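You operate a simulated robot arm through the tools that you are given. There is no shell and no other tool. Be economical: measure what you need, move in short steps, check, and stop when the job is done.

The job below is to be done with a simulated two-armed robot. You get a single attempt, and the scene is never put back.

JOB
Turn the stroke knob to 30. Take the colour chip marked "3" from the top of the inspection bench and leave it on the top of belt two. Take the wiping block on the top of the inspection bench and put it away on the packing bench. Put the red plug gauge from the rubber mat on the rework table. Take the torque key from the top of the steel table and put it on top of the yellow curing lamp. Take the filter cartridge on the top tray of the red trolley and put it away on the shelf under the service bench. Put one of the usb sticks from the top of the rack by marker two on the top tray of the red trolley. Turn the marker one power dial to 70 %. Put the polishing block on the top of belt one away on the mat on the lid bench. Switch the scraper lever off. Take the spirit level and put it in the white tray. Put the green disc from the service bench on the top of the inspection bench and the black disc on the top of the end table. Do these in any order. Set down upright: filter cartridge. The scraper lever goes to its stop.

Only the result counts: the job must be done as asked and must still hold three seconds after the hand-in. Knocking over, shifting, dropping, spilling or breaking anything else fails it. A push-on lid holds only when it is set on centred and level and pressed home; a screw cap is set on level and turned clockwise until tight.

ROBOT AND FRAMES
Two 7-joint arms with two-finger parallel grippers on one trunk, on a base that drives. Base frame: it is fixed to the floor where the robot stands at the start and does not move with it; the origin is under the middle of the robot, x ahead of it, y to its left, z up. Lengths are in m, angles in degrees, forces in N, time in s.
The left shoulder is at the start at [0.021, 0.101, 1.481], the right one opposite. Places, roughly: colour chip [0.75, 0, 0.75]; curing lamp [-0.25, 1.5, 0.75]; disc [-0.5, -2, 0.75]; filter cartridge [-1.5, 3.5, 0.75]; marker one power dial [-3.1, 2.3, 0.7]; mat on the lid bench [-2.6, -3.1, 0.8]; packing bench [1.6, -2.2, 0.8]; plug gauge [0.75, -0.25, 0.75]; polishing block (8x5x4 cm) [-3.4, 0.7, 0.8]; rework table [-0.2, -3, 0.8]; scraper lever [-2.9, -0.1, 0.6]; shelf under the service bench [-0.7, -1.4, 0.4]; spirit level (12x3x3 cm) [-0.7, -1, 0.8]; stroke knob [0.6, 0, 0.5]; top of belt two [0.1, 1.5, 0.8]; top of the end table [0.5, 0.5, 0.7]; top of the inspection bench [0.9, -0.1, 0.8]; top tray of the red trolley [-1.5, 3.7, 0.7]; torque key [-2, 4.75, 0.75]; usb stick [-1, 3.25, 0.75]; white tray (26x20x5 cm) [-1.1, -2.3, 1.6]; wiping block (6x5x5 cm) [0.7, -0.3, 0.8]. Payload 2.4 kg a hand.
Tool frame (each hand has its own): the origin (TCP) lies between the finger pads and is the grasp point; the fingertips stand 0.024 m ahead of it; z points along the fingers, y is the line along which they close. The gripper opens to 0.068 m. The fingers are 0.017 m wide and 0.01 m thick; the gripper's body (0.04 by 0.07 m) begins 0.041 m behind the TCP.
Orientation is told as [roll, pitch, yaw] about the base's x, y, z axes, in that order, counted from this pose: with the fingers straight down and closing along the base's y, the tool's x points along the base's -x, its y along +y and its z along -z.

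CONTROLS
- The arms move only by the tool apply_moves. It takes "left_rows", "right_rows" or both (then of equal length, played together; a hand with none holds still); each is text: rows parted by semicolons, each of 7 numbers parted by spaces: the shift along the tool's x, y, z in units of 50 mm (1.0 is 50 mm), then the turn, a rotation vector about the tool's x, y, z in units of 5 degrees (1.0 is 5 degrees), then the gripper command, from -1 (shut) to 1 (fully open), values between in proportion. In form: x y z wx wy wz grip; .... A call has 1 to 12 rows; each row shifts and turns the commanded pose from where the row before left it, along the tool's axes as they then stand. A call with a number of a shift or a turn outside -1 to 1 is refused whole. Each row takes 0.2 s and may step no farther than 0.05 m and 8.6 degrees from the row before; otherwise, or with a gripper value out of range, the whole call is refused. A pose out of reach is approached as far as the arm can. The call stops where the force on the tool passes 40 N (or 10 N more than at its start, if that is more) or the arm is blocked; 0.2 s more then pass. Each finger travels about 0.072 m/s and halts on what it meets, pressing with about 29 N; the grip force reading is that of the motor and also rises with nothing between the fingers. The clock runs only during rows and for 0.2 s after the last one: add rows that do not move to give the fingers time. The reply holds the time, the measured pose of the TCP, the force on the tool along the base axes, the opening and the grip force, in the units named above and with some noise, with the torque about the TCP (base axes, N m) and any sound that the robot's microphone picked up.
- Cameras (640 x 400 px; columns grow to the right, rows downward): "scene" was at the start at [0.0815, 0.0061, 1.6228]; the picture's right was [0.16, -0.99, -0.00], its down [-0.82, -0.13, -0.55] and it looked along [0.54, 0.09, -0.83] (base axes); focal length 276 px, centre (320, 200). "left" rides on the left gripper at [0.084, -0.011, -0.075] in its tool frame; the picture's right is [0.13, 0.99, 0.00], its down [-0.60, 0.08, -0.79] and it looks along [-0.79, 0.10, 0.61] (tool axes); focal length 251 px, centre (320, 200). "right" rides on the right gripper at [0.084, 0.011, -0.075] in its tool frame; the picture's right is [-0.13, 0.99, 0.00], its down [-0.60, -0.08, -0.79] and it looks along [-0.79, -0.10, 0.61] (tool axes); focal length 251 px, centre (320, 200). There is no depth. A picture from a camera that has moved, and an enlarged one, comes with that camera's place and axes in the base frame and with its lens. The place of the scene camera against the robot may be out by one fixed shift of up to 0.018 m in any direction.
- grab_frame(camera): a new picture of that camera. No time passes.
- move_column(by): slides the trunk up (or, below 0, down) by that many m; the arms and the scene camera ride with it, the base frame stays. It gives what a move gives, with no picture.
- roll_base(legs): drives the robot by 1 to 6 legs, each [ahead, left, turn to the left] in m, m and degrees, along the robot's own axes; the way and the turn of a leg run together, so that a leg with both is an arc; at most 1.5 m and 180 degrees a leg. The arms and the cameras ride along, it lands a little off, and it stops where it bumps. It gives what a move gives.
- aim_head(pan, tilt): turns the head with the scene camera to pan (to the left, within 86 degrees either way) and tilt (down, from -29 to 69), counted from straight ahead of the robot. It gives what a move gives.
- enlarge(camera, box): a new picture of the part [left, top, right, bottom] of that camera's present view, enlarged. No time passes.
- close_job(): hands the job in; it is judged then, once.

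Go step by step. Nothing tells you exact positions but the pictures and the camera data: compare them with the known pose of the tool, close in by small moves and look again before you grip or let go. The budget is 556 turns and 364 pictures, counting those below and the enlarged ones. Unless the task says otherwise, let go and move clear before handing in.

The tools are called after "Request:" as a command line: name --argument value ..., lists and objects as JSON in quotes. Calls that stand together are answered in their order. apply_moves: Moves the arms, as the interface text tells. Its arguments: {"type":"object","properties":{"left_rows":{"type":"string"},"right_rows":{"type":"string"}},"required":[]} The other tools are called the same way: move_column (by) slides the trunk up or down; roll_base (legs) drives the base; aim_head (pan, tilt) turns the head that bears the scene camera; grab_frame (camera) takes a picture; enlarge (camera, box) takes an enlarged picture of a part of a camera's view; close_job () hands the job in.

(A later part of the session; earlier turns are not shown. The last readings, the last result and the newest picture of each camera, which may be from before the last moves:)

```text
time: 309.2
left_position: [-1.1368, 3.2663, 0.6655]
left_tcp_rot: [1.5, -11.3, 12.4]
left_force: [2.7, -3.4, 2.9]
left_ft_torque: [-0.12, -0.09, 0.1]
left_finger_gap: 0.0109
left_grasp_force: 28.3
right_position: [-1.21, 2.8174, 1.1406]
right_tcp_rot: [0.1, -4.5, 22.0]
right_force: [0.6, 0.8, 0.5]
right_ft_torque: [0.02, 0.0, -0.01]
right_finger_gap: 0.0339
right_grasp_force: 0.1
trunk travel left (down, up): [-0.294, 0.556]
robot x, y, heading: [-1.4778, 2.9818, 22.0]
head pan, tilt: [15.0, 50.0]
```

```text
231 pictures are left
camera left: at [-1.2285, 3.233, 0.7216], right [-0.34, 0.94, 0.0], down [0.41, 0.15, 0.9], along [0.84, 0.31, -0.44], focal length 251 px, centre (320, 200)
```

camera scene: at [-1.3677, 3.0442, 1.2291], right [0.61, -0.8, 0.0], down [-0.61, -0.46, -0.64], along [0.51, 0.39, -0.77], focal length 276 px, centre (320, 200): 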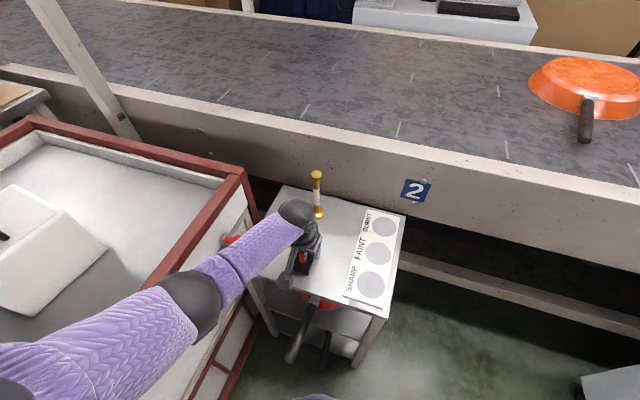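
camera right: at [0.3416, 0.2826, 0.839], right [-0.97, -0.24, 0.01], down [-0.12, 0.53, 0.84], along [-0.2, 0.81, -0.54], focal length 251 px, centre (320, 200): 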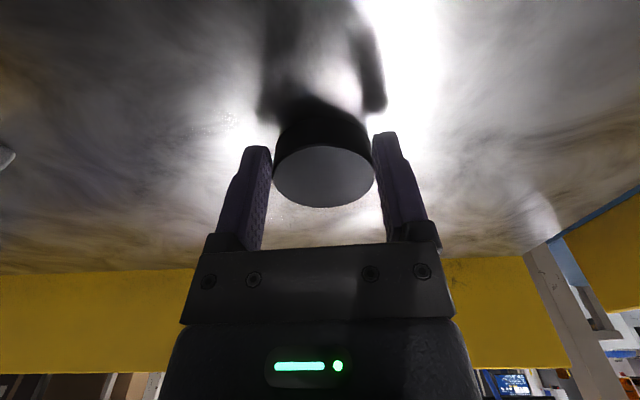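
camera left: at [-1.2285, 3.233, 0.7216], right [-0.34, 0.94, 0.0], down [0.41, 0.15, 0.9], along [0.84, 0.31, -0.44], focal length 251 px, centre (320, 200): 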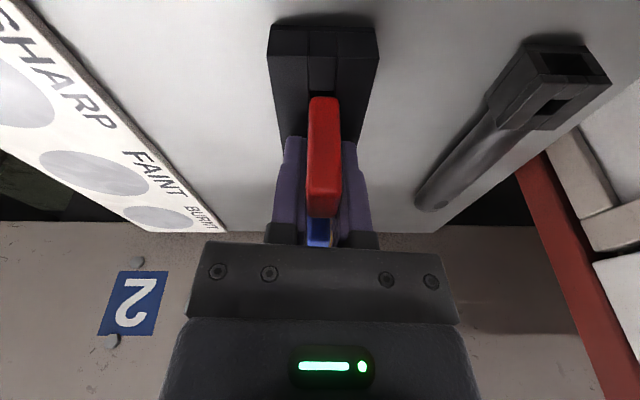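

Request:
apply_moves --left_rows "-0.1 0 -0.5 0 0 0 -1;-0.15 0 -0.75 0 0 0 -1;-0.18 0 -0.9 0 0 0 -1;-0.18 0 -0.9 0 0 0 -1"

Request:
grab_frame --camera "left"

```text
time: 310.2
left_position: [-1.1312, 3.2651, 0.8251]
left_tcp_rot: [1.6, -11.2, 12.4]
left_force: [-0.1, 0.1, -0.7]
left_ft_torque: [-0.04, 0.0, 0.01]
left_finger_gap: 0.0112
left_grasp_force: 28.6
right_position: [-1.2103, 2.8184, 1.142]
right_tcp_rot: [0.2, -4.5, 21.9]
right_force: [0.4, 0.6, 0.9]
right_ft_torque: [-0.01, 0.0, 0.04]
right_finger_gap: 0.0338
right_grasp_force: 0.0
trunk travel left (down, up): [-0.294, 0.556]
robot x, y, heading: [-1.4797, 2.9799, 22.3]
head pan, tilt: [15.0, 50.0]
```

```text
230 pictures are left
camera left: at [-1.2247, 3.231, 0.8807], right [-0.34, 0.94, 0.0], down [0.41, 0.15, 0.9], along [0.84, 0.31, -0.44], focal length 251 px, centre (320, 200)
```

left: 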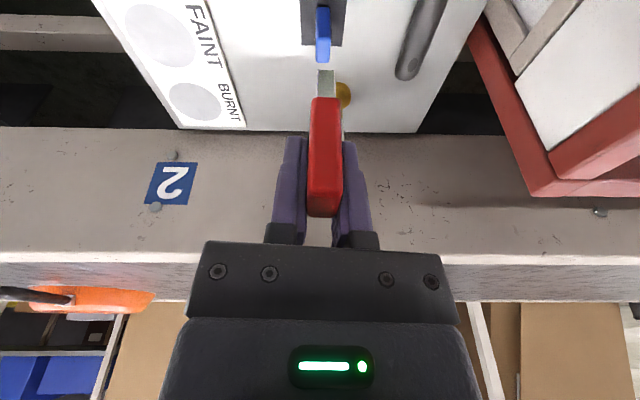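

Request:
move_column --by 0.2

Request:
roll_base --legs '[[-0.12, 0, 0], [0, 0, 88]]'

Request:
aim_head --pan 0 --tilt 50

Request:
grab_frame --camera "scene"

```text
time: 312.4
left_position: [-1.1342, 3.2637, 1.0216]
left_tcp_rot: [1.4, -11.2, 12.4]
left_force: [-0.1, 0.1, 0.0]
left_ft_torque: [0.05, -0.02, -0.02]
left_finger_gap: 0.0109
left_grasp_force: 28.8
right_position: [-1.2105, 2.819, 1.3409]
right_tcp_rot: [0.2, -4.5, 21.9]
right_force: [0.5, 0.1, 0.4]
right_ft_torque: [0.01, 0.04, 0.0]
right_finger_gap: 0.0339
right_grasp_force: 0.2
trunk travel left (down, up): [-0.494, 0.356]
robot x, y, heading: [-1.4774, 2.9816, 22.3]
head pan, tilt: [15.0, 50.0]
```

```text
time: 317.5
left_position: [-1.8666, 3.2831, 1.0211]
left_tcp_rot: [1.5, -11.2, 102.3]
left_force: [0.1, -1.8, 0.1]
left_ft_torque: [-0.03, 0.0, -0.02]
left_finger_gap: 0.0109
left_grasp_force: 29.4
right_position: [-1.4218, 3.2068, 1.3414]
right_tcp_rot: [0.1, -4.5, 111.8]
right_force: [-0.1, -0.4, -0.7]
right_ft_torque: [-0.03, -0.02, -0.03]
right_finger_gap: 0.0337
right_grasp_force: 0.1
trunk travel left (down, up): [-0.494, 0.356]
robot x, y, heading: [-1.586, 2.9385, 112.1]
head pan, tilt: [15.0, 50.0]
```

```text
time: 318.2
left_position: [-1.8663, 3.2815, 1.0217]
left_tcp_rot: [1.5, -11.2, 102.3]
left_force: [-0.4, -1.4, -0.2]
left_ft_torque: [-0.03, 0.03, -0.01]
left_finger_gap: 0.0109
left_grasp_force: 29.3
right_position: [-1.4228, 3.2051, 1.3417]
right_tcp_rot: [0.1, -4.4, 111.9]
right_force: [0.7, 0.0, 0.2]
right_ft_torque: [0.0, -0.01, 0.0]
right_finger_gap: 0.0341
right_grasp_force: 0.1
trunk travel left (down, up): [-0.494, 0.356]
robot x, y, heading: [-1.5866, 2.9338, 112.0]
head pan, tilt: [0.0, 50.0]
```

```text
229 pictures are left
camera scene: at [-1.6226, 3.0238, 1.431], right [0.93, 0.38, 0.0], down [0.29, -0.71, -0.64], along [-0.24, 0.59, -0.77], focal length 276 px, centre (320, 200)
```

scene: 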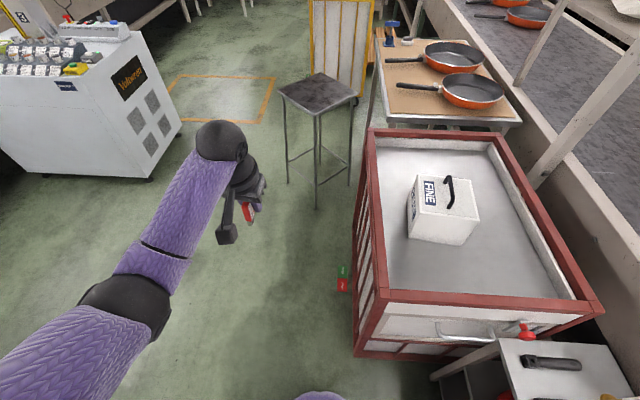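

Request:
roll_base --legs '[[0, -0.22, 0], [0.1, 0, 0]]'

Request:
grab_frame --camera "scene"

Request:
grab_frame --camera "right"

```text
time: 319.8
left_position: [-1.6976, 3.3507, 1.0209]
left_tcp_rot: [1.6, -11.2, 102.3]
left_force: [-0.5, -0.3, 0.8]
left_ft_torque: [-0.01, -0.02, -0.02]
left_finger_gap: 0.0108
left_grasp_force: 29.3
right_position: [-1.2531, 3.2739, 1.3427]
right_tcp_rot: [0.1, -4.5, 111.6]
right_force: [-0.4, 0.4, -0.1]
right_ft_torque: [0.01, 0.0, 0.03]
right_finger_gap: 0.0338
right_grasp_force: 0.1
trunk travel left (down, up): [-0.494, 0.356]
robot x, y, heading: [-1.4206, 3.0046, 111.8]
head pan, tilt: [0.0, 50.0]
stopped in leg 1: the robot was blocked; the commanded pose is now the measured one
```

```text
228 pictures are left
camera scene: at [-1.4541, 3.0922, 1.4311], right [0.93, 0.38, 0.0], down [0.29, -0.71, -0.64], along [-0.24, 0.6, -0.77], focal length 276 px, centre (320, 200)
```

scene: 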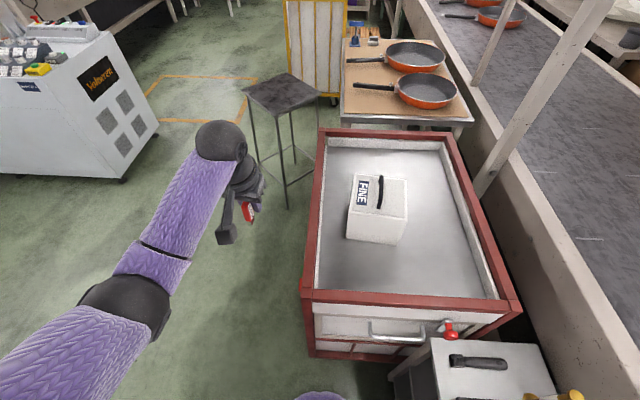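

```text
227 pictures are left
camera right: at [-1.2295, 3.1854, 1.4101], right [-0.97, -0.25, 0.01], down [-0.13, 0.53, 0.84], along [-0.21, 0.81, -0.55], focal length 251 px, centre (320, 200)
```

right: 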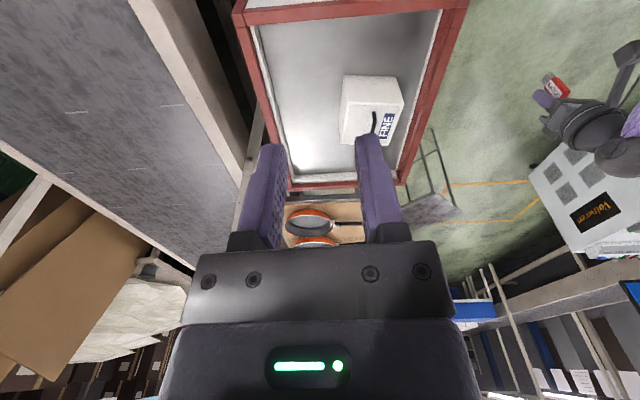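

Request:
roll_base --legs '[[0, 0.03, 0], [0.1, 0, 0]]'

Request:
apply_moves --left_rows "0 -0.9 0 0 -1 0 -1;0 -0.9 0 0 -1 0 -1;0 -0.6 0 0 -1 0 -1;0 0 0 0 -1 0 -1;0 0 0 0 -1 0 -1;0 0 0 0 -1 0 -1;0 0 0 0 -1 0 -1"

Request:
grab_frame --camera "left"

Request:
grab_frame --camera "scene"

```text
time: 321.3
left_position: [-1.7602, 3.4324, 1.0212]
left_tcp_rot: [1.5, -11.2, 102.0]
left_force: [-0.9, 0.4, -0.2]
left_ft_torque: [-0.03, -0.04, -0.04]
left_finger_gap: 0.0109
left_grasp_force: 28.8
right_position: [-1.3166, 3.3536, 1.341]
right_tcp_rot: [0.1, -4.5, 111.6]
right_force: [-1.0, 0.8, 0.2]
right_ft_torque: [-0.02, 0.01, -0.03]
right_finger_gap: 0.0341
right_grasp_force: 0.0
trunk travel left (down, up): [-0.494, 0.356]
robot x, y, heading: [-1.4771, 3.0869, 112.0]
head pan, tilt: [0.0, 50.0]
```

```text
time: 322.9
left_position: [-1.6428, 3.4569, 1.0178]
left_tcp_rot: [2.2, -46.3, 100.8]
left_force: [0.6, -0.6, 0.6]
left_ft_torque: [0.0, 0.04, 0.0]
left_finger_gap: 0.011
left_grasp_force: 29.2
right_position: [-1.3166, 3.3527, 1.3405]
right_tcp_rot: [0.1, -4.5, 111.6]
right_force: [0.4, -0.4, -0.4]
right_ft_torque: [-0.02, -0.02, 0.0]
right_finger_gap: 0.0341
right_grasp_force: 0.1
trunk travel left (down, up): [-0.494, 0.356]
robot x, y, heading: [-1.4791, 3.0899, 111.8]
head pan, tilt: [0.0, 50.0]
```

```text
226 pictures are left
camera left: at [-1.6094, 3.3488, 1.0071], right [-0.95, -0.3, -0.07], down [-0.02, -0.16, 0.99], along [-0.31, 0.94, 0.15], focal length 251 px, centre (320, 200)
```

left: 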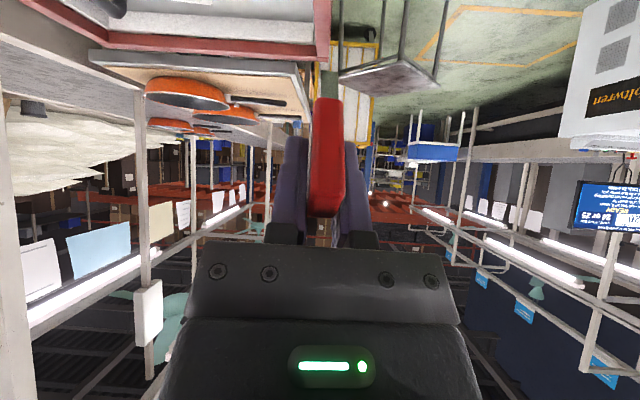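

```text
225 pictures are left
camera scene: at [-1.5184, 3.1724, 1.4311], right [0.93, 0.37, 0.0], down [0.29, -0.71, -0.64], along [-0.24, 0.6, -0.77], focal length 276 px, centre (320, 200)
```

scene: 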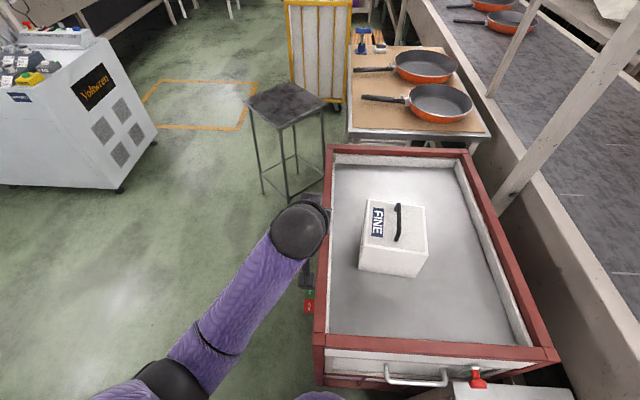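

Request:
apply_moves --left_rows "0 -0.9 0 0 0 0 -1;0 -0.9 0 0 0 0 -1;0 -0.9 0 0 0 0 -1;0 -0.8 0 0 0 0 -1;0.417 0 -0.43 0 0 0 -1;0.72 0 0.69 0 0 0 -1;0.72 0 0.69 0 0 0 -1;0.72 0 0.69 0 0 0 -1"

Request:
grab_frame --camera "scene"

Request:
grab_frame --camera "left"

```text
time: 323.8
left_position: [-1.5768, 3.4734, 0.967]
left_tcp_rot: [16.0, -43.4, 94.5]
left_force: [0.2, -0.2, -0.7]
left_ft_torque: [0.01, 0.0, -0.02]
left_finger_gap: 0.011
left_grasp_force: 29.6
right_position: [-1.3162, 3.3539, 1.341]
right_tcp_rot: [0.2, -4.5, 111.6]
right_force: [0.3, -0.9, -0.1]
right_ft_torque: [-0.06, -0.02, -0.01]
right_finger_gap: 0.0342
right_grasp_force: 0.2
trunk travel left (down, up): [-0.494, 0.356]
robot x, y, heading: [-1.4828, 3.0879, 112.3]
head pan, tilt: [0.0, 50.0]
stopped in row 4 (left hand): the arm was blocked; the commanded pose is now the measured one
```

```text
224 pictures are left
camera scene: at [-1.5181, 3.1727, 1.4311], right [0.93, 0.37, 0.0], down [0.29, -0.71, -0.64], along [-0.24, 0.6, -0.77], focal length 276 px, centre (320, 200)
```

scene: 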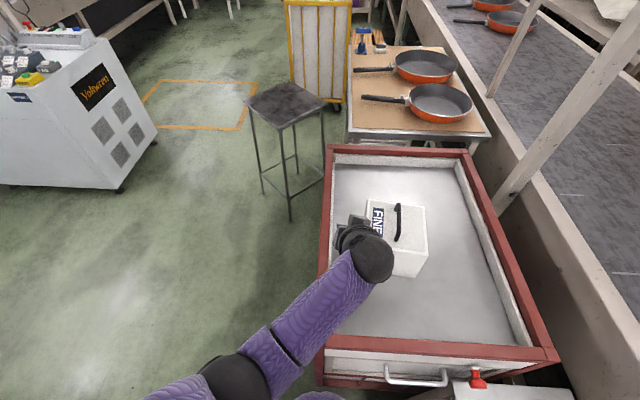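

```text
223 pictures are left
camera left: at [-1.5378, 3.3673, 0.9582], right [-0.93, -0.35, 0.11], down [0.15, -0.09, 0.98], along [-0.34, 0.93, 0.14], focal length 251 px, centre (320, 200)
```

left: 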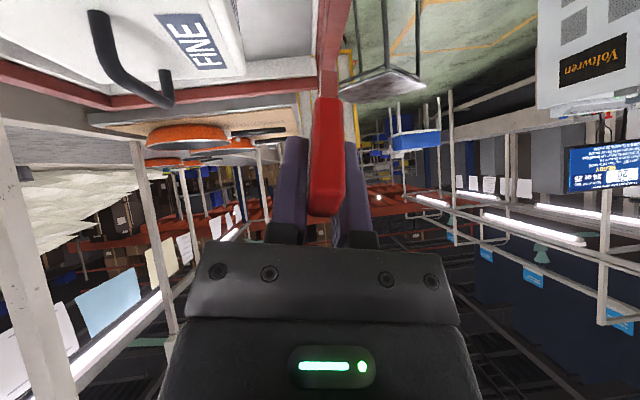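

Request:
apply_moves --left_rows "0.3 0.3 0 0 1 0 -1;0.3 0.3 0 0 1 0 -1;0.3 0 0 0 1 0 -1;0.3 0 0 0 1 0 -1;0 0 0 0 1 0 -1"

Request:
grab_frame --camera "left"

```text
time: 325.2
left_position: [-1.6378, 3.405, 0.9226]
left_tcp_rot: [18.0, -18.0, 100.9]
left_force: [-0.1, -0.4, 0.1]
left_ft_torque: [0.03, 0.02, 0.01]
left_finger_gap: 0.0109
left_grasp_force: 28.5
right_position: [-1.3173, 3.3527, 1.3411]
right_tcp_rot: [0.0, -4.6, 111.6]
right_force: [-0.2, 0.1, 0.4]
right_ft_torque: [-0.01, 0.0, -0.01]
right_finger_gap: 0.034
right_grasp_force: 0.1
trunk travel left (down, up): [-0.494, 0.356]
robot x, y, heading: [-1.4847, 3.0912, 111.9]
head pan, tilt: [0.0, 50.0]
stopped in row 5 (left hand): the arm was blocked; the commanded pose is now the measured one
```

```text
222 pictures are left
camera left: at [-1.587, 3.3118, 0.9603], right [-0.88, -0.39, 0.25], down [0.1, 0.36, 0.93], along [-0.45, 0.85, -0.28], focal length 251 px, centre (320, 200)
```

left: 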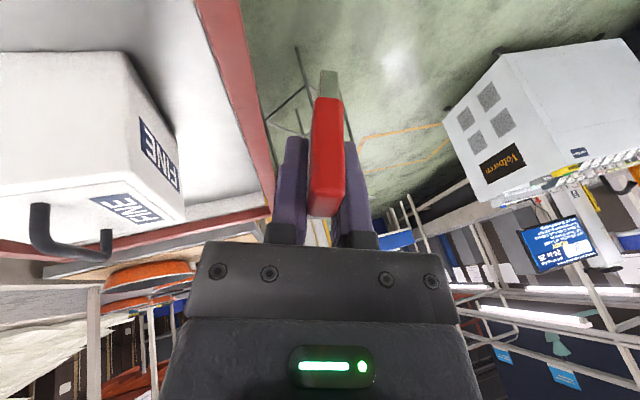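

Request:
roll_base --legs '[[-0.15, 0, 0]]'

Request:
apply_moves --left_rows "-0.5 0 0 0 0 0 -1;-0.5 0 0 1 0 0 -1;-0.5 0 0 1 0 0 -1;-0.5 0 0 1 0 0 -1;0 0 0 0.6 0 0 -1"

Request:
grab_frame --camera "scene"

```text
time: 326.6
left_position: [-1.5811, 3.2648, 0.9229]
left_tcp_rot: [18.1, -18.0, 100.6]
left_force: [-0.1, -0.3, -0.3]
left_ft_torque: [-0.01, 0.02, 0.02]
left_finger_gap: 0.0113
left_grasp_force: 29.0
right_position: [-1.2594, 3.2115, 1.3407]
right_tcp_rot: [0.0, -4.6, 111.4]
right_force: [0.2, 0.3, -0.4]
right_ft_torque: [0.02, 0.05, -0.05]
right_finger_gap: 0.0338
right_grasp_force: 0.1
trunk travel left (down, up): [-0.494, 0.356]
robot x, y, heading: [-1.429, 2.9479, 111.6]
head pan, tilt: [0.0, 50.0]
```

```text
time: 327.8
left_position: [-1.5987, 3.3569, 0.9517]
left_tcp_rot: [-0.1, -18.0, 100.5]
left_force: [-0.8, 0.1, 0.2]
left_ft_torque: [-0.03, -0.03, 0.0]
left_finger_gap: 0.0107
left_grasp_force: 29.2
right_position: [-1.2607, 3.2117, 1.3417]
right_tcp_rot: [0.0, -4.5, 111.4]
right_force: [0.6, 0.0, 0.4]
right_ft_torque: [0.02, -0.03, 0.03]
right_finger_gap: 0.0339
right_grasp_force: 0.1
trunk travel left (down, up): [-0.494, 0.356]
robot x, y, heading: [-1.4233, 2.9448, 111.6]
head pan, tilt: [0.0, 50.0]
```

```text
221 pictures are left
camera scene: at [-1.462, 3.0321, 1.4311], right [0.93, 0.37, 0.0], down [0.28, -0.71, -0.64], along [-0.24, 0.6, -0.77], focal length 276 px, centre (320, 200)
```

scene: 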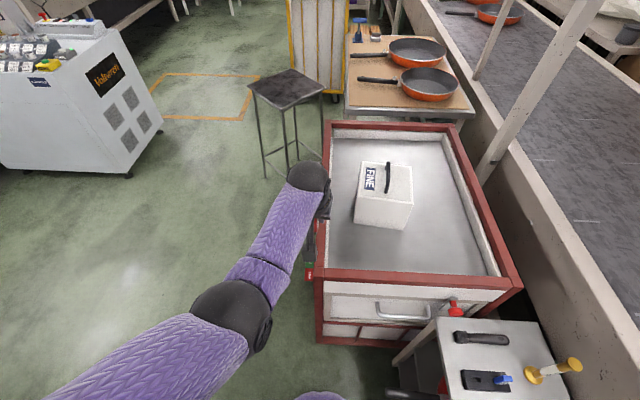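

Request:
roll_base --legs '[[0, 0, -30]]'

Request:
aim_head --pan 15 --tilt 50

Request:
grab_frame --camera "scene"

```text
time: 329.7
left_position: [-1.3694, 3.3879, 0.9512]
left_tcp_rot: [0.0, -17.9, 70.6]
left_force: [0.6, 0.4, -0.1]
left_ft_torque: [0.0, -0.01, 0.03]
left_finger_gap: 0.0105
left_grasp_force: 28.8
right_position: [-1.1483, 3.093, 1.3408]
right_tcp_rot: [0.1, -4.5, 81.3]
right_force: [0.0, -0.1, -0.3]
right_ft_torque: [-0.03, 0.01, 0.01]
right_finger_gap: 0.034
right_grasp_force: 0.1
trunk travel left (down, up): [-0.494, 0.356]
robot x, y, heading: [-1.4243, 2.9463, 81.6]
head pan, tilt: [0.0, 50.0]
```

```text
time: 330.5
left_position: [-1.3698, 3.3872, 0.951]
left_tcp_rot: [0.1, -17.9, 70.6]
left_force: [0.2, -0.6, -0.2]
left_ft_torque: [-0.02, -0.01, -0.01]
left_finger_gap: 0.011
left_grasp_force: 28.9
right_position: [-1.1492, 3.0924, 1.3406]
right_tcp_rot: [0.1, -4.5, 81.3]
right_force: [-0.1, -0.1, 0.3]
right_ft_torque: [0.01, 0.02, -0.01]
right_finger_gap: 0.0338
right_grasp_force: 0.0
trunk travel left (down, up): [-0.494, 0.356]
robot x, y, heading: [-1.4269, 2.9481, 81.3]
head pan, tilt: [15.0, 50.0]
```

```text
220 pictures are left
camera scene: at [-1.4316, 3.0384, 1.4311], right [0.99, 0.11, 0.0], down [0.09, -0.76, -0.64], along [-0.07, 0.64, -0.77], focal length 276 px, centre (320, 200)
```

scene: 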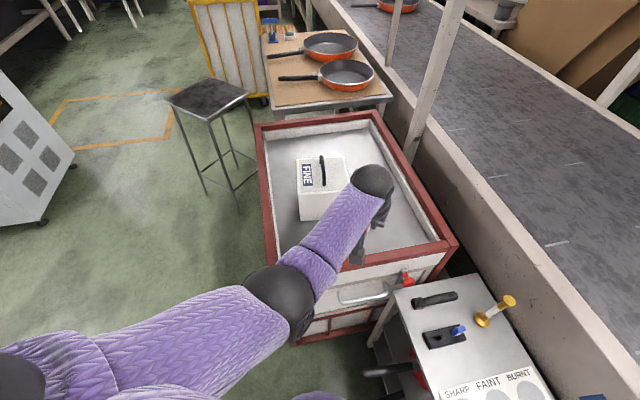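

Request:
roll_base --legs '[[0.07, 0.02, 0]]'

Request:
apply_moves --left_rows "-0.4 0.1 0.13 0 0 0 -1;0.28 0 0.85 0 0 0 -1;0.28 0 0.85 0 0 0 -1"

Request:
grab_frame --camera "left"

Request:
grab_frame --camera "scene"

```text
time: 331.5
left_position: [-1.3774, 3.4617, 0.9504]
left_tcp_rot: [0.0, -17.9, 70.4]
left_force: [-0.1, 0.8, 0.1]
left_ft_torque: [-0.02, 0.0, -0.01]
left_finger_gap: 0.011
left_grasp_force: 29.2
right_position: [-1.159, 3.1663, 1.3416]
right_tcp_rot: [0.1, -4.6, 81.1]
right_force: [0.3, -0.3, 0.5]
right_ft_torque: [-0.03, 0.01, 0.0]
right_finger_gap: 0.0338
right_grasp_force: 0.0
trunk travel left (down, up): [-0.494, 0.356]
robot x, y, heading: [-1.4351, 3.0179, 81.4]
head pan, tilt: [15.0, 50.0]
```

```text
time: 332.3
left_position: [-1.3896, 3.4638, 0.876]
left_tcp_rot: [0.0, -18.1, 70.4]
left_force: [0.7, 0.7, 0.6]
left_ft_torque: [0.05, -0.01, 0.01]
left_finger_gap: 0.0107
left_grasp_force: 28.6
left hand out of reach, approached as far as the arm can: row 2, 3
right_position: [-1.1596, 3.166, 1.3421]
right_tcp_rot: [0.2, -4.5, 81.2]
right_force: [-0.9, 0.4, -1.0]
right_ft_torque: [0.02, 0.03, -0.01]
right_finger_gap: 0.0341
right_grasp_force: 0.0
trunk travel left (down, up): [-0.494, 0.356]
robot x, y, heading: [-1.4379, 3.018, 81.4]
head pan, tilt: [15.0, 50.0]
```

```text
219 pictures are left
camera left: at [-1.4146, 3.3624, 0.9192], right [-0.98, 0.22, -0.04], down [0.03, 0.34, 0.94], along [0.22, 0.92, -0.34], focal length 251 px, centre (320, 200)
```

left: 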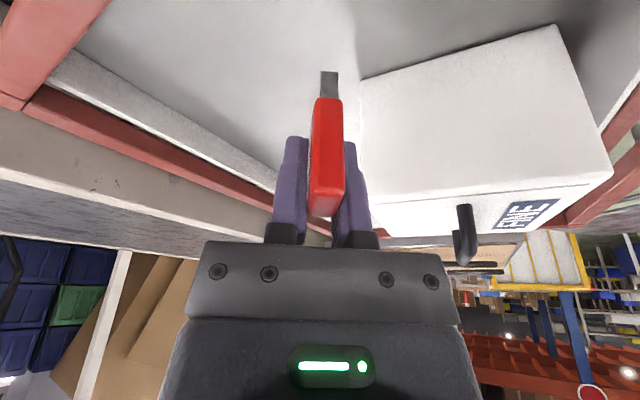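

```text
218 pictures are left
camera scene: at [-1.441, 3.1119, 1.431], right [0.99, 0.11, 0.0], down [0.09, -0.76, -0.64], along [-0.07, 0.64, -0.77], focal length 276 px, centre (320, 200)
```

scene: 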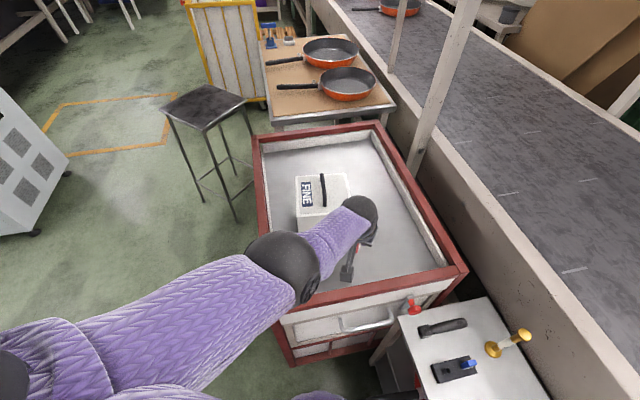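

Request:
move_column --by -0.12

Request:
grab_frame --camera "left"

```text
time: 333.8
left_position: [-1.3875, 3.4641, 0.7569]
left_tcp_rot: [-0.1, -18.2, 70.4]
left_force: [0.2, 7.9, 19.7]
left_ft_torque: [-0.88, 0.27, -0.19]
left_finger_gap: 0.0112
left_grasp_force: 28.5
right_position: [-1.158, 3.1661, 1.2211]
right_tcp_rot: [0.1, -4.6, 81.2]
right_force: [0.8, -0.8, -0.2]
right_ft_torque: [-0.01, -0.01, -0.01]
right_finger_gap: 0.0337
right_grasp_force: 0.2
trunk travel left (down, up): [-0.374, 0.476]
robot x, y, heading: [-1.4336, 3.0216, 81.7]
head pan, tilt: [15.0, 50.0]
```

```text
217 pictures are left
camera left: at [-1.4129, 3.3618, 0.8004], right [-0.98, 0.22, -0.04], down [0.03, 0.33, 0.94], along [0.22, 0.92, -0.33], focal length 251 px, centre (320, 200)
```

left: 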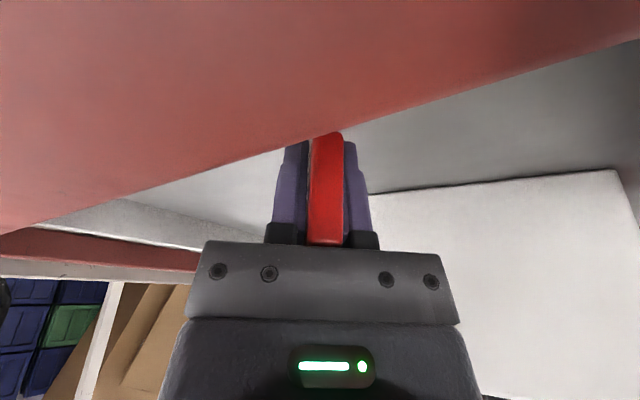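

Request:
apply_moves --left_rows "0 0 0 0 0 0 -0.4;0 0 0 0 0 0 -0.2;0 0 0 0 0 0 0"

Request:
grab_frame --camera "left"

```text
time: 334.6
left_position: [-1.3892, 3.4624, 0.7561]
left_tcp_rot: [0.0, -18.1, 70.5]
left_force: [-0.5, 9.2, 30.3]
left_ft_torque: [-3.39, 1.05, -0.36]
left_finger_gap: 0.034
left_grasp_force: 0.1
right_position: [-1.1587, 3.165, 1.2223]
right_tcp_rot: [-0.1, -4.6, 81.1]
right_force: [0.3, 0.4, 0.8]
right_ft_torque: [-0.03, 0.0, 0.01]
right_finger_gap: 0.034
right_grasp_force: 0.1
trunk travel left (down, up): [-0.374, 0.476]
robot x, y, heading: [-1.4384, 3.0139, 81.6]
head pan, tilt: [15.0, 50.0]
```

```text
216 pictures are left
camera left: at [-1.413, 3.3614, 0.8003], right [-0.98, 0.22, -0.04], down [0.04, 0.34, 0.94], along [0.22, 0.92, -0.34], focal length 251 px, centre (320, 200)
```

left: 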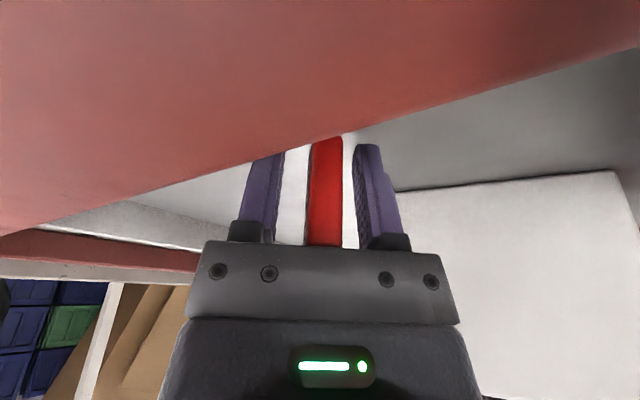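

Request:
move_column --by 0.15

Request:
grab_frame --camera "left"

```text
time: 336.3
left_position: [-1.3886, 3.4621, 0.9057]
left_tcp_rot: [0.0, -18.1, 70.5]
left_force: [0.2, 1.1, 0.2]
left_ft_torque: [0.01, 0.01, 0.0]
left_finger_gap: 0.0338
left_grasp_force: 0.1
right_position: [-1.1592, 3.1669, 1.3697]
right_tcp_rot: [0.1, -4.5, 81.2]
right_force: [0.0, 0.0, -0.9]
right_ft_torque: [0.0, 0.02, 0.0]
right_finger_gap: 0.034
right_grasp_force: 0.1
trunk travel left (down, up): [-0.524, 0.326]
robot x, y, heading: [-1.4374, 3.018, 81.5]
head pan, tilt: [15.0, 50.0]
```

```text
215 pictures are left
camera left: at [-1.4136, 3.3603, 0.95], right [-0.98, 0.21, -0.04], down [0.04, 0.34, 0.94], along [0.22, 0.92, -0.34], focal length 251 px, centre (320, 200)
```

left: 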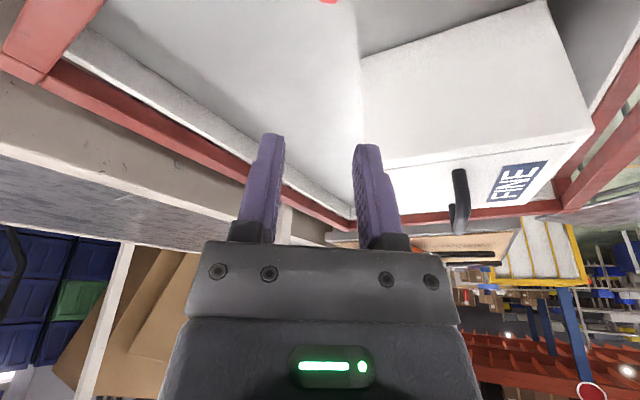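

Request:
apply_moves --left_rows "0.7 0.7 -0.1 0 0 0 0.2;0.7 0.7 -0.1 0 0 0 0.2;0.7 0.7 -0.1 0 0 0 0.2;0.4 0.6 -0.1 0 0 0 0.2"

Request:
grab_frame --camera "scene"

```text
time: 337.3
left_position: [-1.5573, 3.3888, 0.8842]
left_tcp_rot: [-0.1, -18.0, 70.5]
left_force: [-0.5, -0.1, -0.7]
left_ft_torque: [0.02, 0.01, 0.04]
left_finger_gap: 0.0409
left_grasp_force: 0.1
right_position: [-1.1587, 3.1666, 1.371]
right_tcp_rot: [0.0, -4.5, 81.2]
right_force: [0.1, -0.4, 0.3]
right_ft_torque: [-0.04, -0.01, -0.03]
right_finger_gap: 0.0338
right_grasp_force: 0.0
trunk travel left (down, up): [-0.524, 0.326]
robot x, y, heading: [-1.4378, 3.0193, 81.4]
head pan, tilt: [15.0, 50.0]
```

```text
214 pictures are left
camera scene: at [-1.4418, 3.1092, 1.4612], right [0.99, 0.11, 0.0], down [0.09, -0.76, -0.64], along [-0.07, 0.64, -0.77], focal length 276 px, centre (320, 200)
```

scene: 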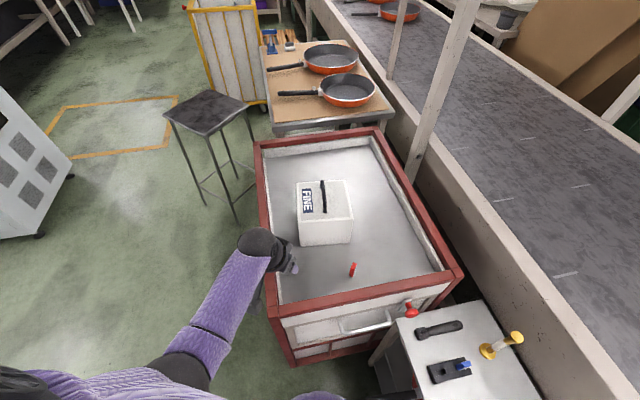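

Request:
enlarge --camera "scene" --box '[270, 160, 400, 300]'

```text
2.86 times, centred on (335, 230) of scene
camera zoom: at [-1.4418, 3.1092, 1.4612], right [0.99, 0.11, 0.0], down [0.09, -0.76, -0.64], along [-0.07, 0.64, -0.77], focal length 787 px, centre (277, 114)
```

zoom: 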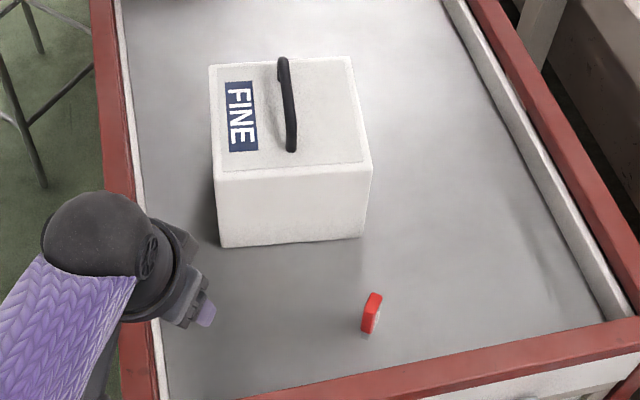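

Request:
roll_base --legs '[[0, 0.45, 0], [0, 0, -51]]'

Request:
apply_moves --left_rows "0 0 -0.6 -0.3 0 -0.9 0.5;0 0 -0.6 -0.3 0 -0.9 0.5;0 0 -0.6 -0.3 0 -0.9 0.5;0 0 -0.6 -0.3 0 -0.9 0.5;0 0 0 -0.3 0 -0.9 0.5;0 0 0 -0.3 0 -0.9 0.5;0 0 0 -0.3 0 -0.9 0.5;0 0 0 -0.3 0 -0.9 0.5;0 0 0 -0.3 0 -0.9 0.5;0 0 0 -0.3 0 -0.9 0.5;0 0 0 -0.3 0 -0.9 0.5;0 0 0 -0.3 0 -0.9 0.5"

Request:
grab_frame --camera "scene"

```text
time: 342.4
left_position: [-1.6795, 3.4123, 0.8847]
left_tcp_rot: [-0.1, -17.9, 19.3]
left_force: [0.1, -0.2, -0.5]
left_ft_torque: [0.02, 0.0, -0.01]
left_finger_gap: 0.0411
left_grasp_force: 0.0
right_position: [-1.6048, 2.963, 1.3704]
right_tcp_rot: [0.0, -4.3, 30.0]
right_force: [0.1, 0.4, 0.2]
right_ft_torque: [-0.01, -0.02, -0.01]
right_finger_gap: 0.0343
right_grasp_force: 0.1
trunk travel left (down, up): [-0.524, 0.326]
robot x, y, heading: [-1.8952, 3.0842, 30.4]
head pan, tilt: [15.0, 50.0]
```

```text
time: 345.0
left_position: [-1.7195, 3.4015, 0.9964]
left_tcp_rot: [1.4, -18.8, 75.9]
left_force: [-0.5, -0.1, -0.6]
left_ft_torque: [0.04, -0.04, -0.01]
left_finger_gap: 0.0511
left_grasp_force: 0.1
right_position: [-1.6062, 2.9628, 1.3711]
right_tcp_rot: [0.0, -4.5, 30.1]
right_force: [-1.0, -0.6, -0.2]
right_ft_torque: [-0.03, 0.0, 0.01]
right_finger_gap: 0.0338
right_grasp_force: 0.0
trunk travel left (down, up): [-0.524, 0.326]
robot x, y, heading: [-1.8942, 3.0854, 30.5]
head pan, tilt: [15.0, 50.0]
```

```text
212 pictures are left
camera scene: at [-1.8223, 3.1461, 1.4612], right [0.71, -0.7, 0.0], down [-0.54, -0.55, -0.64], along [0.45, 0.46, -0.77], focal length 276 px, centre (320, 200)
```

scene: 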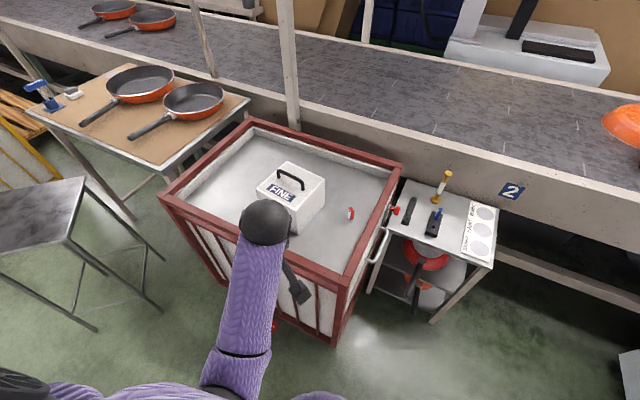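

Request:
apply_moves --left_rows "0 0 0 0 1 0 0.5;0 0 0 0 1 0 0.5;0 0 0 0 1 0 0.5;0 0 0 0 0.6 0 0.5;0 0 0 0 0 -1 0.5;0 0 0 0 0 -1 0.5;0 0 0 0 0 -1 0.5;0 0 0 0 0 -1 0.5;0 0 0 0 0 -0.8 0.5"

Request:
roll_base --legs '[[0.13, 0.19, 0]]'

Request:
grab_frame --camera "left"

Request:
grab_frame --camera "scene"

```text
time: 347.2
left_position: [-1.7273, 3.4203, 1.0015]
left_tcp_rot: [1.5, -4.3, 101.7]
left_force: [0.6, 0.1, 0.7]
left_ft_torque: [-0.01, -0.01, 0.01]
left_finger_gap: 0.0511
left_grasp_force: 0.0
right_position: [-1.6043, 2.9617, 1.3704]
right_tcp_rot: [0.1, -4.6, 30.0]
right_force: [0.4, -0.5, -1.3]
right_ft_torque: [0.0, -0.01, -0.02]
right_finger_gap: 0.0343
right_grasp_force: 0.1
trunk travel left (down, up): [-0.524, 0.326]
robot x, y, heading: [-1.8926, 3.0861, 30.4]
head pan, tilt: [15.0, 50.0]
stopped in row 9 (left hand): the arm was blocked; the commanded pose is now the measured one
```

```text
time: 349.0
left_position: [-1.7106, 3.6524, 1.0008]
left_tcp_rot: [1.6, -4.2, 101.6]
left_force: [0.0, 0.1, -0.1]
left_ft_torque: [0.0, 0.03, 0.03]
left_finger_gap: 0.0511
left_grasp_force: 0.1
right_position: [-1.5867, 3.1934, 1.3713]
right_tcp_rot: [0.1, -4.6, 30.0]
right_force: [0.1, 0.6, 0.2]
right_ft_torque: [0.04, 0.03, 0.0]
right_finger_gap: 0.034
right_grasp_force: 0.1
trunk travel left (down, up): [-0.524, 0.326]
robot x, y, heading: [-1.8702, 3.3187, 30.2]
head pan, tilt: [15.0, 50.0]
```

```text
211 pictures are left
camera left: at [-1.6798, 3.5663, 1.0676], right [-0.94, -0.33, 0.02], down [-0.16, 0.52, 0.84], along [-0.28, 0.79, -0.55], focal length 251 px, centre (320, 200)
```

left: 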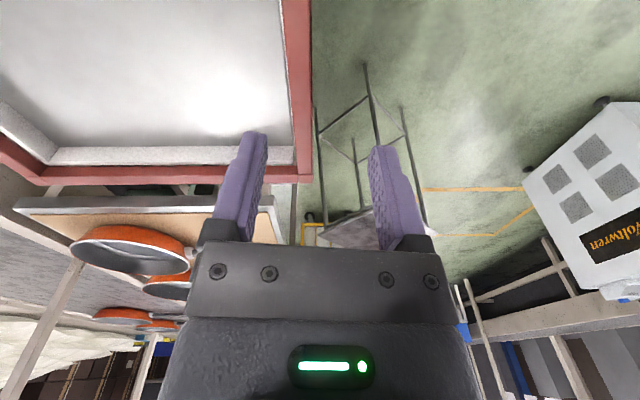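

```text
210 pictures are left
camera scene: at [-1.8041, 3.3773, 1.4611], right [0.71, -0.7, 0.0], down [-0.54, -0.54, -0.64], along [0.45, 0.46, -0.77], focal length 276 px, centre (320, 200)
```

scene: 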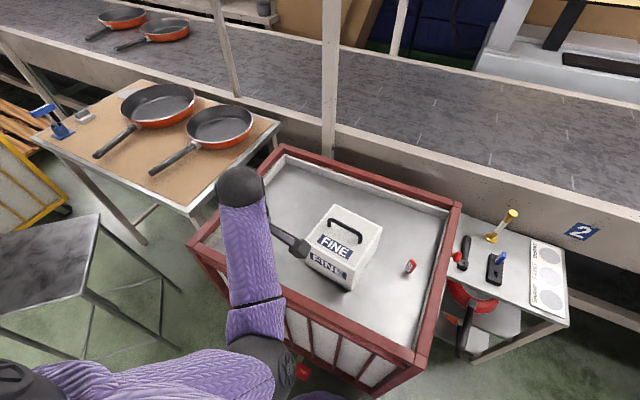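

Request:
apply_moves --left_rows "0.32 -0.85 0 0 0 0 0.5;0.32 -0.85 0 0 0 0 0.5;0.32 -0.85 0 0 0 0 0.5;0.32 -0.85 0 0 0 0 0.5"

Request:
grab_frame --camera "left"

```text
time: 350.0
left_position: [-1.5309, 3.6273, 0.99]
left_tcp_rot: [1.5, -4.3, 101.9]
left_force: [0.7, 0.1, -0.1]
left_ft_torque: [0.0, 0.0, -0.03]
left_finger_gap: 0.0511
left_grasp_force: 0.1
right_position: [-1.5868, 3.1926, 1.3716]
right_tcp_rot: [-0.1, -4.5, 30.0]
right_force: [0.0, 0.6, 0.2]
right_ft_torque: [-0.02, -0.01, 0.04]
right_finger_gap: 0.0338
right_grasp_force: 0.0
trunk travel left (down, up): [-0.524, 0.326]
robot x, y, heading: [-1.8739, 3.318, 30.1]
head pan, tilt: [15.0, 50.0]
```

```text
209 pictures are left
camera left: at [-1.4999, 3.5419, 1.0576], right [-0.94, -0.33, 0.01], down [-0.17, 0.52, 0.84], along [-0.28, 0.79, -0.55], focal length 251 px, centre (320, 200)
```

left: 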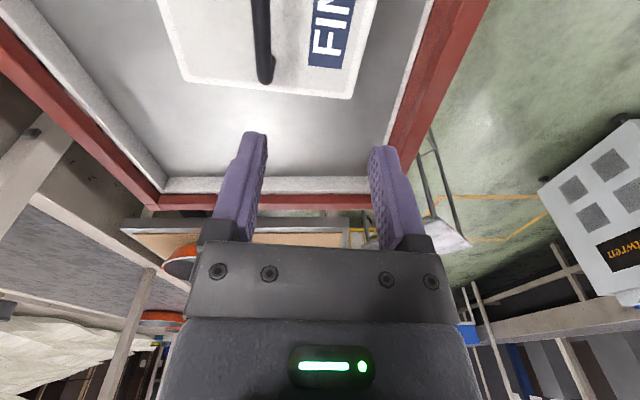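

Request:
apply_moves --left_rows "0.1 -0.82 0 0 0 0 0.2;0.15 0 0.9 0 0 0 0.2"

Request:
grab_frame --camera "left"

```text
time: 350.6
left_position: [-1.5412, 3.612, 0.9545]
left_tcp_rot: [1.5, -4.3, 101.7]
left_force: [0.3, -0.4, -0.5]
left_ft_torque: [0.0, -0.01, 0.02]
left_finger_gap: 0.0409
left_grasp_force: 0.0
left hand out of reach, approached as far as the arm can: row 1, 2
right_position: [-1.5862, 3.1936, 1.3707]
right_tcp_rot: [0.0, -4.4, 29.9]
right_force: [0.2, -0.8, 0.7]
right_ft_torque: [-0.03, -0.01, 0.02]
right_finger_gap: 0.0342
right_grasp_force: 0.1
trunk travel left (down, up): [-0.524, 0.326]
robot x, y, heading: [-1.8745, 3.3155, 30.4]
head pan, tilt: [15.0, 50.0]
```

```text
208 pictures are left
camera left: at [-1.5099, 3.5267, 1.0218], right [-0.94, -0.33, 0.02], down [-0.17, 0.52, 0.84], along [-0.28, 0.79, -0.55], focal length 251 px, centre (320, 200)
```

left: 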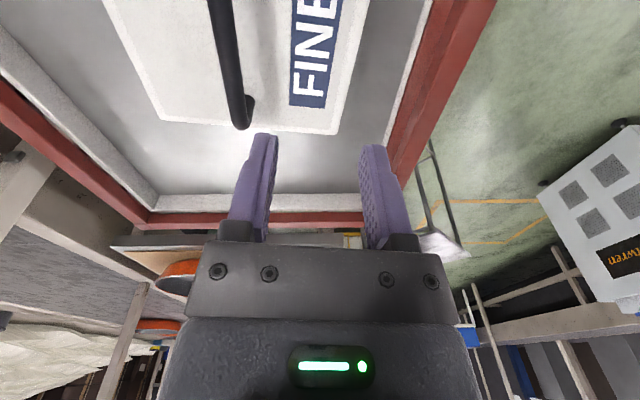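

Request:
apply_moves --left_rows "0 0 -1 0 0 0 0.2;0 0 -1 0 0 0 0.2;0 0 -1 0 0 0 0.2;0 0 -0.5 0 0 0 0.2"

Request:
move_column --by -0.2

Request:
grab_frame --camera "left"

```text
time: 351.6
left_position: [-1.5295, 3.5967, 1.1303]
left_tcp_rot: [1.7, -4.2, 101.5]
left_force: [0.4, -0.6, 0.3]
left_ft_torque: [0.06, 0.02, -0.03]
left_finger_gap: 0.0408
left_grasp_force: 0.0
right_position: [-1.5873, 3.1926, 1.3714]
right_tcp_rot: [0.0, -4.5, 30.0]
right_force: [-0.1, 0.2, 0.0]
right_ft_torque: [0.0, 0.01, 0.01]
right_finger_gap: 0.034
right_grasp_force: 0.1
trunk travel left (down, up): [-0.524, 0.326]
robot x, y, heading: [-1.877, 3.3197, 30.3]
head pan, tilt: [15.0, 50.0]
```

```text
time: 353.7
left_position: [-1.5263, 3.6, 0.8971]
left_tcp_rot: [5.7, -2.9, 101.3]
left_force: [0.5, 0.2, 0.2]
left_ft_torque: [0.01, 0.02, 0.01]
left_finger_gap: 0.0411
left_grasp_force: 0.0
right_position: [-1.5871, 3.1918, 1.1717]
right_tcp_rot: [0.0, -4.5, 30.1]
right_force: [0.1, 0.6, 0.7]
right_ft_torque: [0.02, -0.01, 0.02]
right_finger_gap: 0.0338
right_grasp_force: 0.1
trunk travel left (down, up): [-0.324, 0.526]
robot x, y, heading: [-1.8747, 3.3197, 30.3]
head pan, tilt: [15.0, 50.0]
```

```text
207 pictures are left
camera left: at [-1.4914, 3.5176, 0.964], right [-0.94, -0.32, 0.09], down [-0.11, 0.55, 0.83], along [-0.32, 0.77, -0.56], focal length 251 px, centre (320, 200)
```

left: 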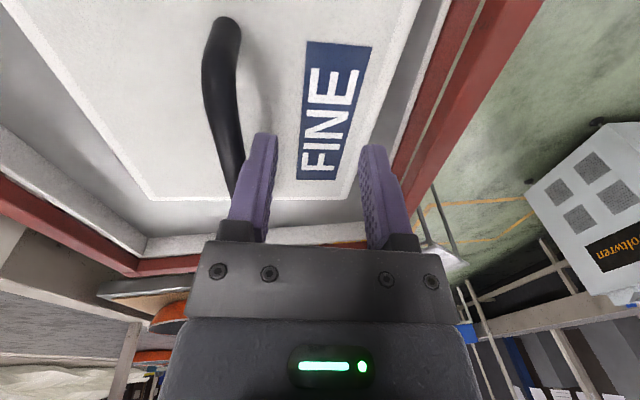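

Request:
apply_moves --left_rows "0 0 -0.7 0 0 0 0.2"

Request:
roll_base --legs '[[0.03, 0, 0]]'

Request:
apply_moves --left_rows "-0.1 -0.45 0 0 0 0 0.2"

Request:
grab_frame --camera "left"

```text
time: 354.1
left_position: [-1.5131, 3.605, 0.9284]
left_tcp_rot: [5.6, -2.9, 101.2]
left_force: [0.3, 0.2, -0.5]
left_ft_torque: [0.02, -0.03, 0.0]
left_finger_gap: 0.041
left_grasp_force: 0.0
left hand out of reach, approached as far as the arm can: row 1
right_position: [-1.5868, 3.1933, 1.1716]
right_tcp_rot: [0.0, -4.5, 30.0]
right_force: [0.2, 0.1, -0.7]
right_ft_torque: [0.01, -0.01, -0.02]
right_finger_gap: 0.0341
right_grasp_force: 0.0
trunk travel left (down, up): [-0.324, 0.526]
robot x, y, heading: [-1.8722, 3.3175, 30.1]
head pan, tilt: [15.0, 50.0]
```

```text
time: 355.0
left_position: [-1.4877, 3.6216, 0.9276]
left_tcp_rot: [5.6, -2.8, 101.3]
left_force: [0.6, 0.2, 0.0]
left_ft_torque: [-0.03, 0.01, 0.01]
left_finger_gap: 0.0406
left_grasp_force: 0.0
right_position: [-1.5617, 3.2081, 1.1709]
right_tcp_rot: [-0.1, -4.5, 30.0]
right_force: [0.5, 0.7, -1.2]
right_ft_torque: [0.01, 0.0, 0.01]
right_finger_gap: 0.0338
right_grasp_force: 0.0
trunk travel left (down, up): [-0.324, 0.526]
robot x, y, heading: [-1.8491, 3.3335, 30.4]
head pan, tilt: [15.0, 50.0]
```

```text
time: 355.4
left_position: [-1.4683, 3.627, 0.9252]
left_tcp_rot: [5.7, -3.3, 101.2]
left_force: [0.0, 0.8, 0.2]
left_ft_torque: [-0.01, -0.01, -0.01]
left_finger_gap: 0.0407
left_grasp_force: 0.1
right_position: [-1.5623, 3.2083, 1.1709]
right_tcp_rot: [0.0, -4.5, 30.1]
right_force: [0.6, 0.4, -0.2]
right_ft_torque: [-0.02, -0.01, 0.0]
right_finger_gap: 0.0341
right_grasp_force: 0.0
trunk travel left (down, up): [-0.324, 0.526]
robot x, y, heading: [-1.8481, 3.3363, 30.3]
head pan, tilt: [15.0, 50.0]
```

```text
206 pictures are left
camera left: at [-1.4335, 3.5446, 0.9926], right [-0.94, -0.32, 0.09], down [-0.11, 0.55, 0.83], along [-0.32, 0.77, -0.55], focal length 251 px, centre (320, 200)
```

left: 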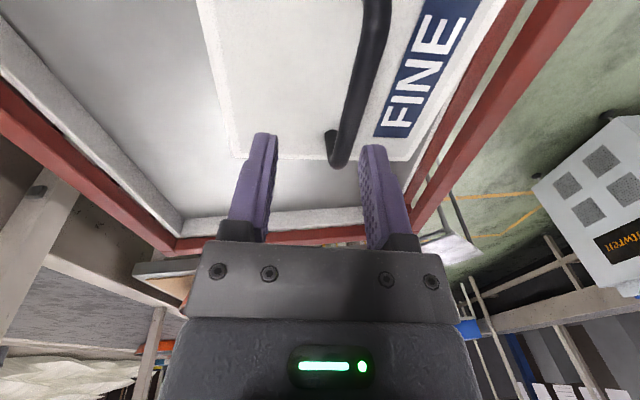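

Request:
apply_moves --left_rows "0.5 0.5 0 0 0 0 0.2;0.04 0 0.5 0 0 0 0.2"

Request:
grab_frame --camera "left"

```text
time: 356.0
left_position: [-1.4834, 3.6006, 0.8999]
left_tcp_rot: [5.5, -2.9, 101.4]
left_force: [-0.5, -0.6, -1.3]
left_ft_torque: [0.01, -0.01, 0.0]
left_finger_gap: 0.0409
left_grasp_force: 0.2
left hand out of reach, approached as far as the arm can: row 1
right_position: [-1.5614, 3.2078, 1.1715]
right_tcp_rot: [0.1, -4.5, 30.2]
right_force: [-0.1, -0.3, -0.9]
right_ft_torque: [0.01, -0.03, -0.01]
right_finger_gap: 0.0342
right_grasp_force: 0.1
trunk travel left (down, up): [-0.324, 0.526]
robot x, y, heading: [-1.8466, 3.3341, 30.6]
head pan, tilt: [15.0, 50.0]
```

```text
205 pictures are left
camera left: at [-1.4481, 3.5165, 0.9676], right [-0.94, -0.33, 0.09], down [-0.11, 0.55, 0.83], along [-0.32, 0.77, -0.56], focal length 251 px, centre (320, 200)
```

left: 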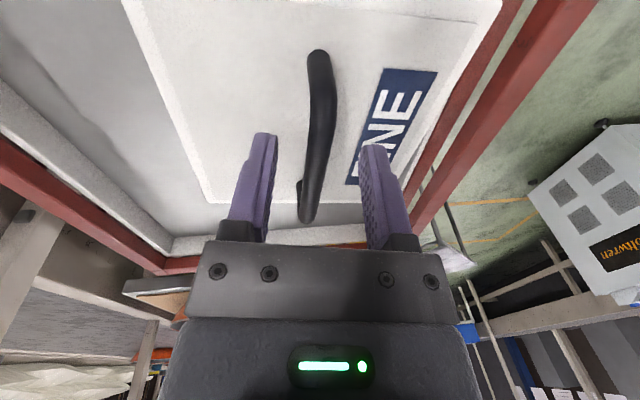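

Request:
apply_moves --left_rows "0.04 0 0.3 0 0 0 0.2;0.02 0 0.25 0 0 0 0.2;0 0 0 0 0 0 -1;0 0 0 0 0 0 -1;0 0 0 0 0 0 -1"

Request:
grab_frame --camera "left"

```text
time: 356.7
left_position: [-1.4835, 3.6, 0.8784]
left_tcp_rot: [4.4, -3.3, 101.4]
left_force: [-0.7, -1.4, 13.8]
left_ft_torque: [0.0, -0.91, -0.01]
left_finger_gap: 0.0211
left_grasp_force: 16.2
right_position: [-1.5637, 3.2071, 1.1714]
right_tcp_rot: [0.0, -4.5, 30.0]
right_force: [0.0, -0.3, 0.0]
right_ft_torque: [0.02, -0.03, 0.01]
right_finger_gap: 0.0339
right_grasp_force: 0.0
trunk travel left (down, up): [-0.324, 0.526]
robot x, y, heading: [-1.8493, 3.3316, 30.2]
head pan, tilt: [15.0, 50.0]
stopped in row 3 (left hand): the force on the tool passed its limit at 48 N (the readings are from after the stop); the commanded pose is now the measured one
```

```text
204 pictures are left
camera left: at [-1.4494, 3.5151, 0.9466], right [-0.94, -0.33, 0.07], down [-0.13, 0.54, 0.83], along [-0.31, 0.77, -0.55], focal length 251 px, centre (320, 200)
```

left: 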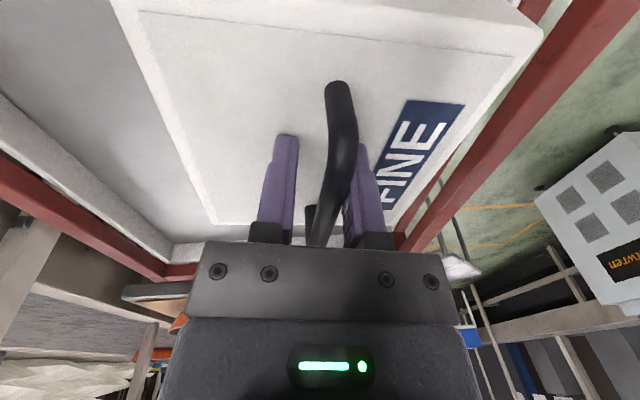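

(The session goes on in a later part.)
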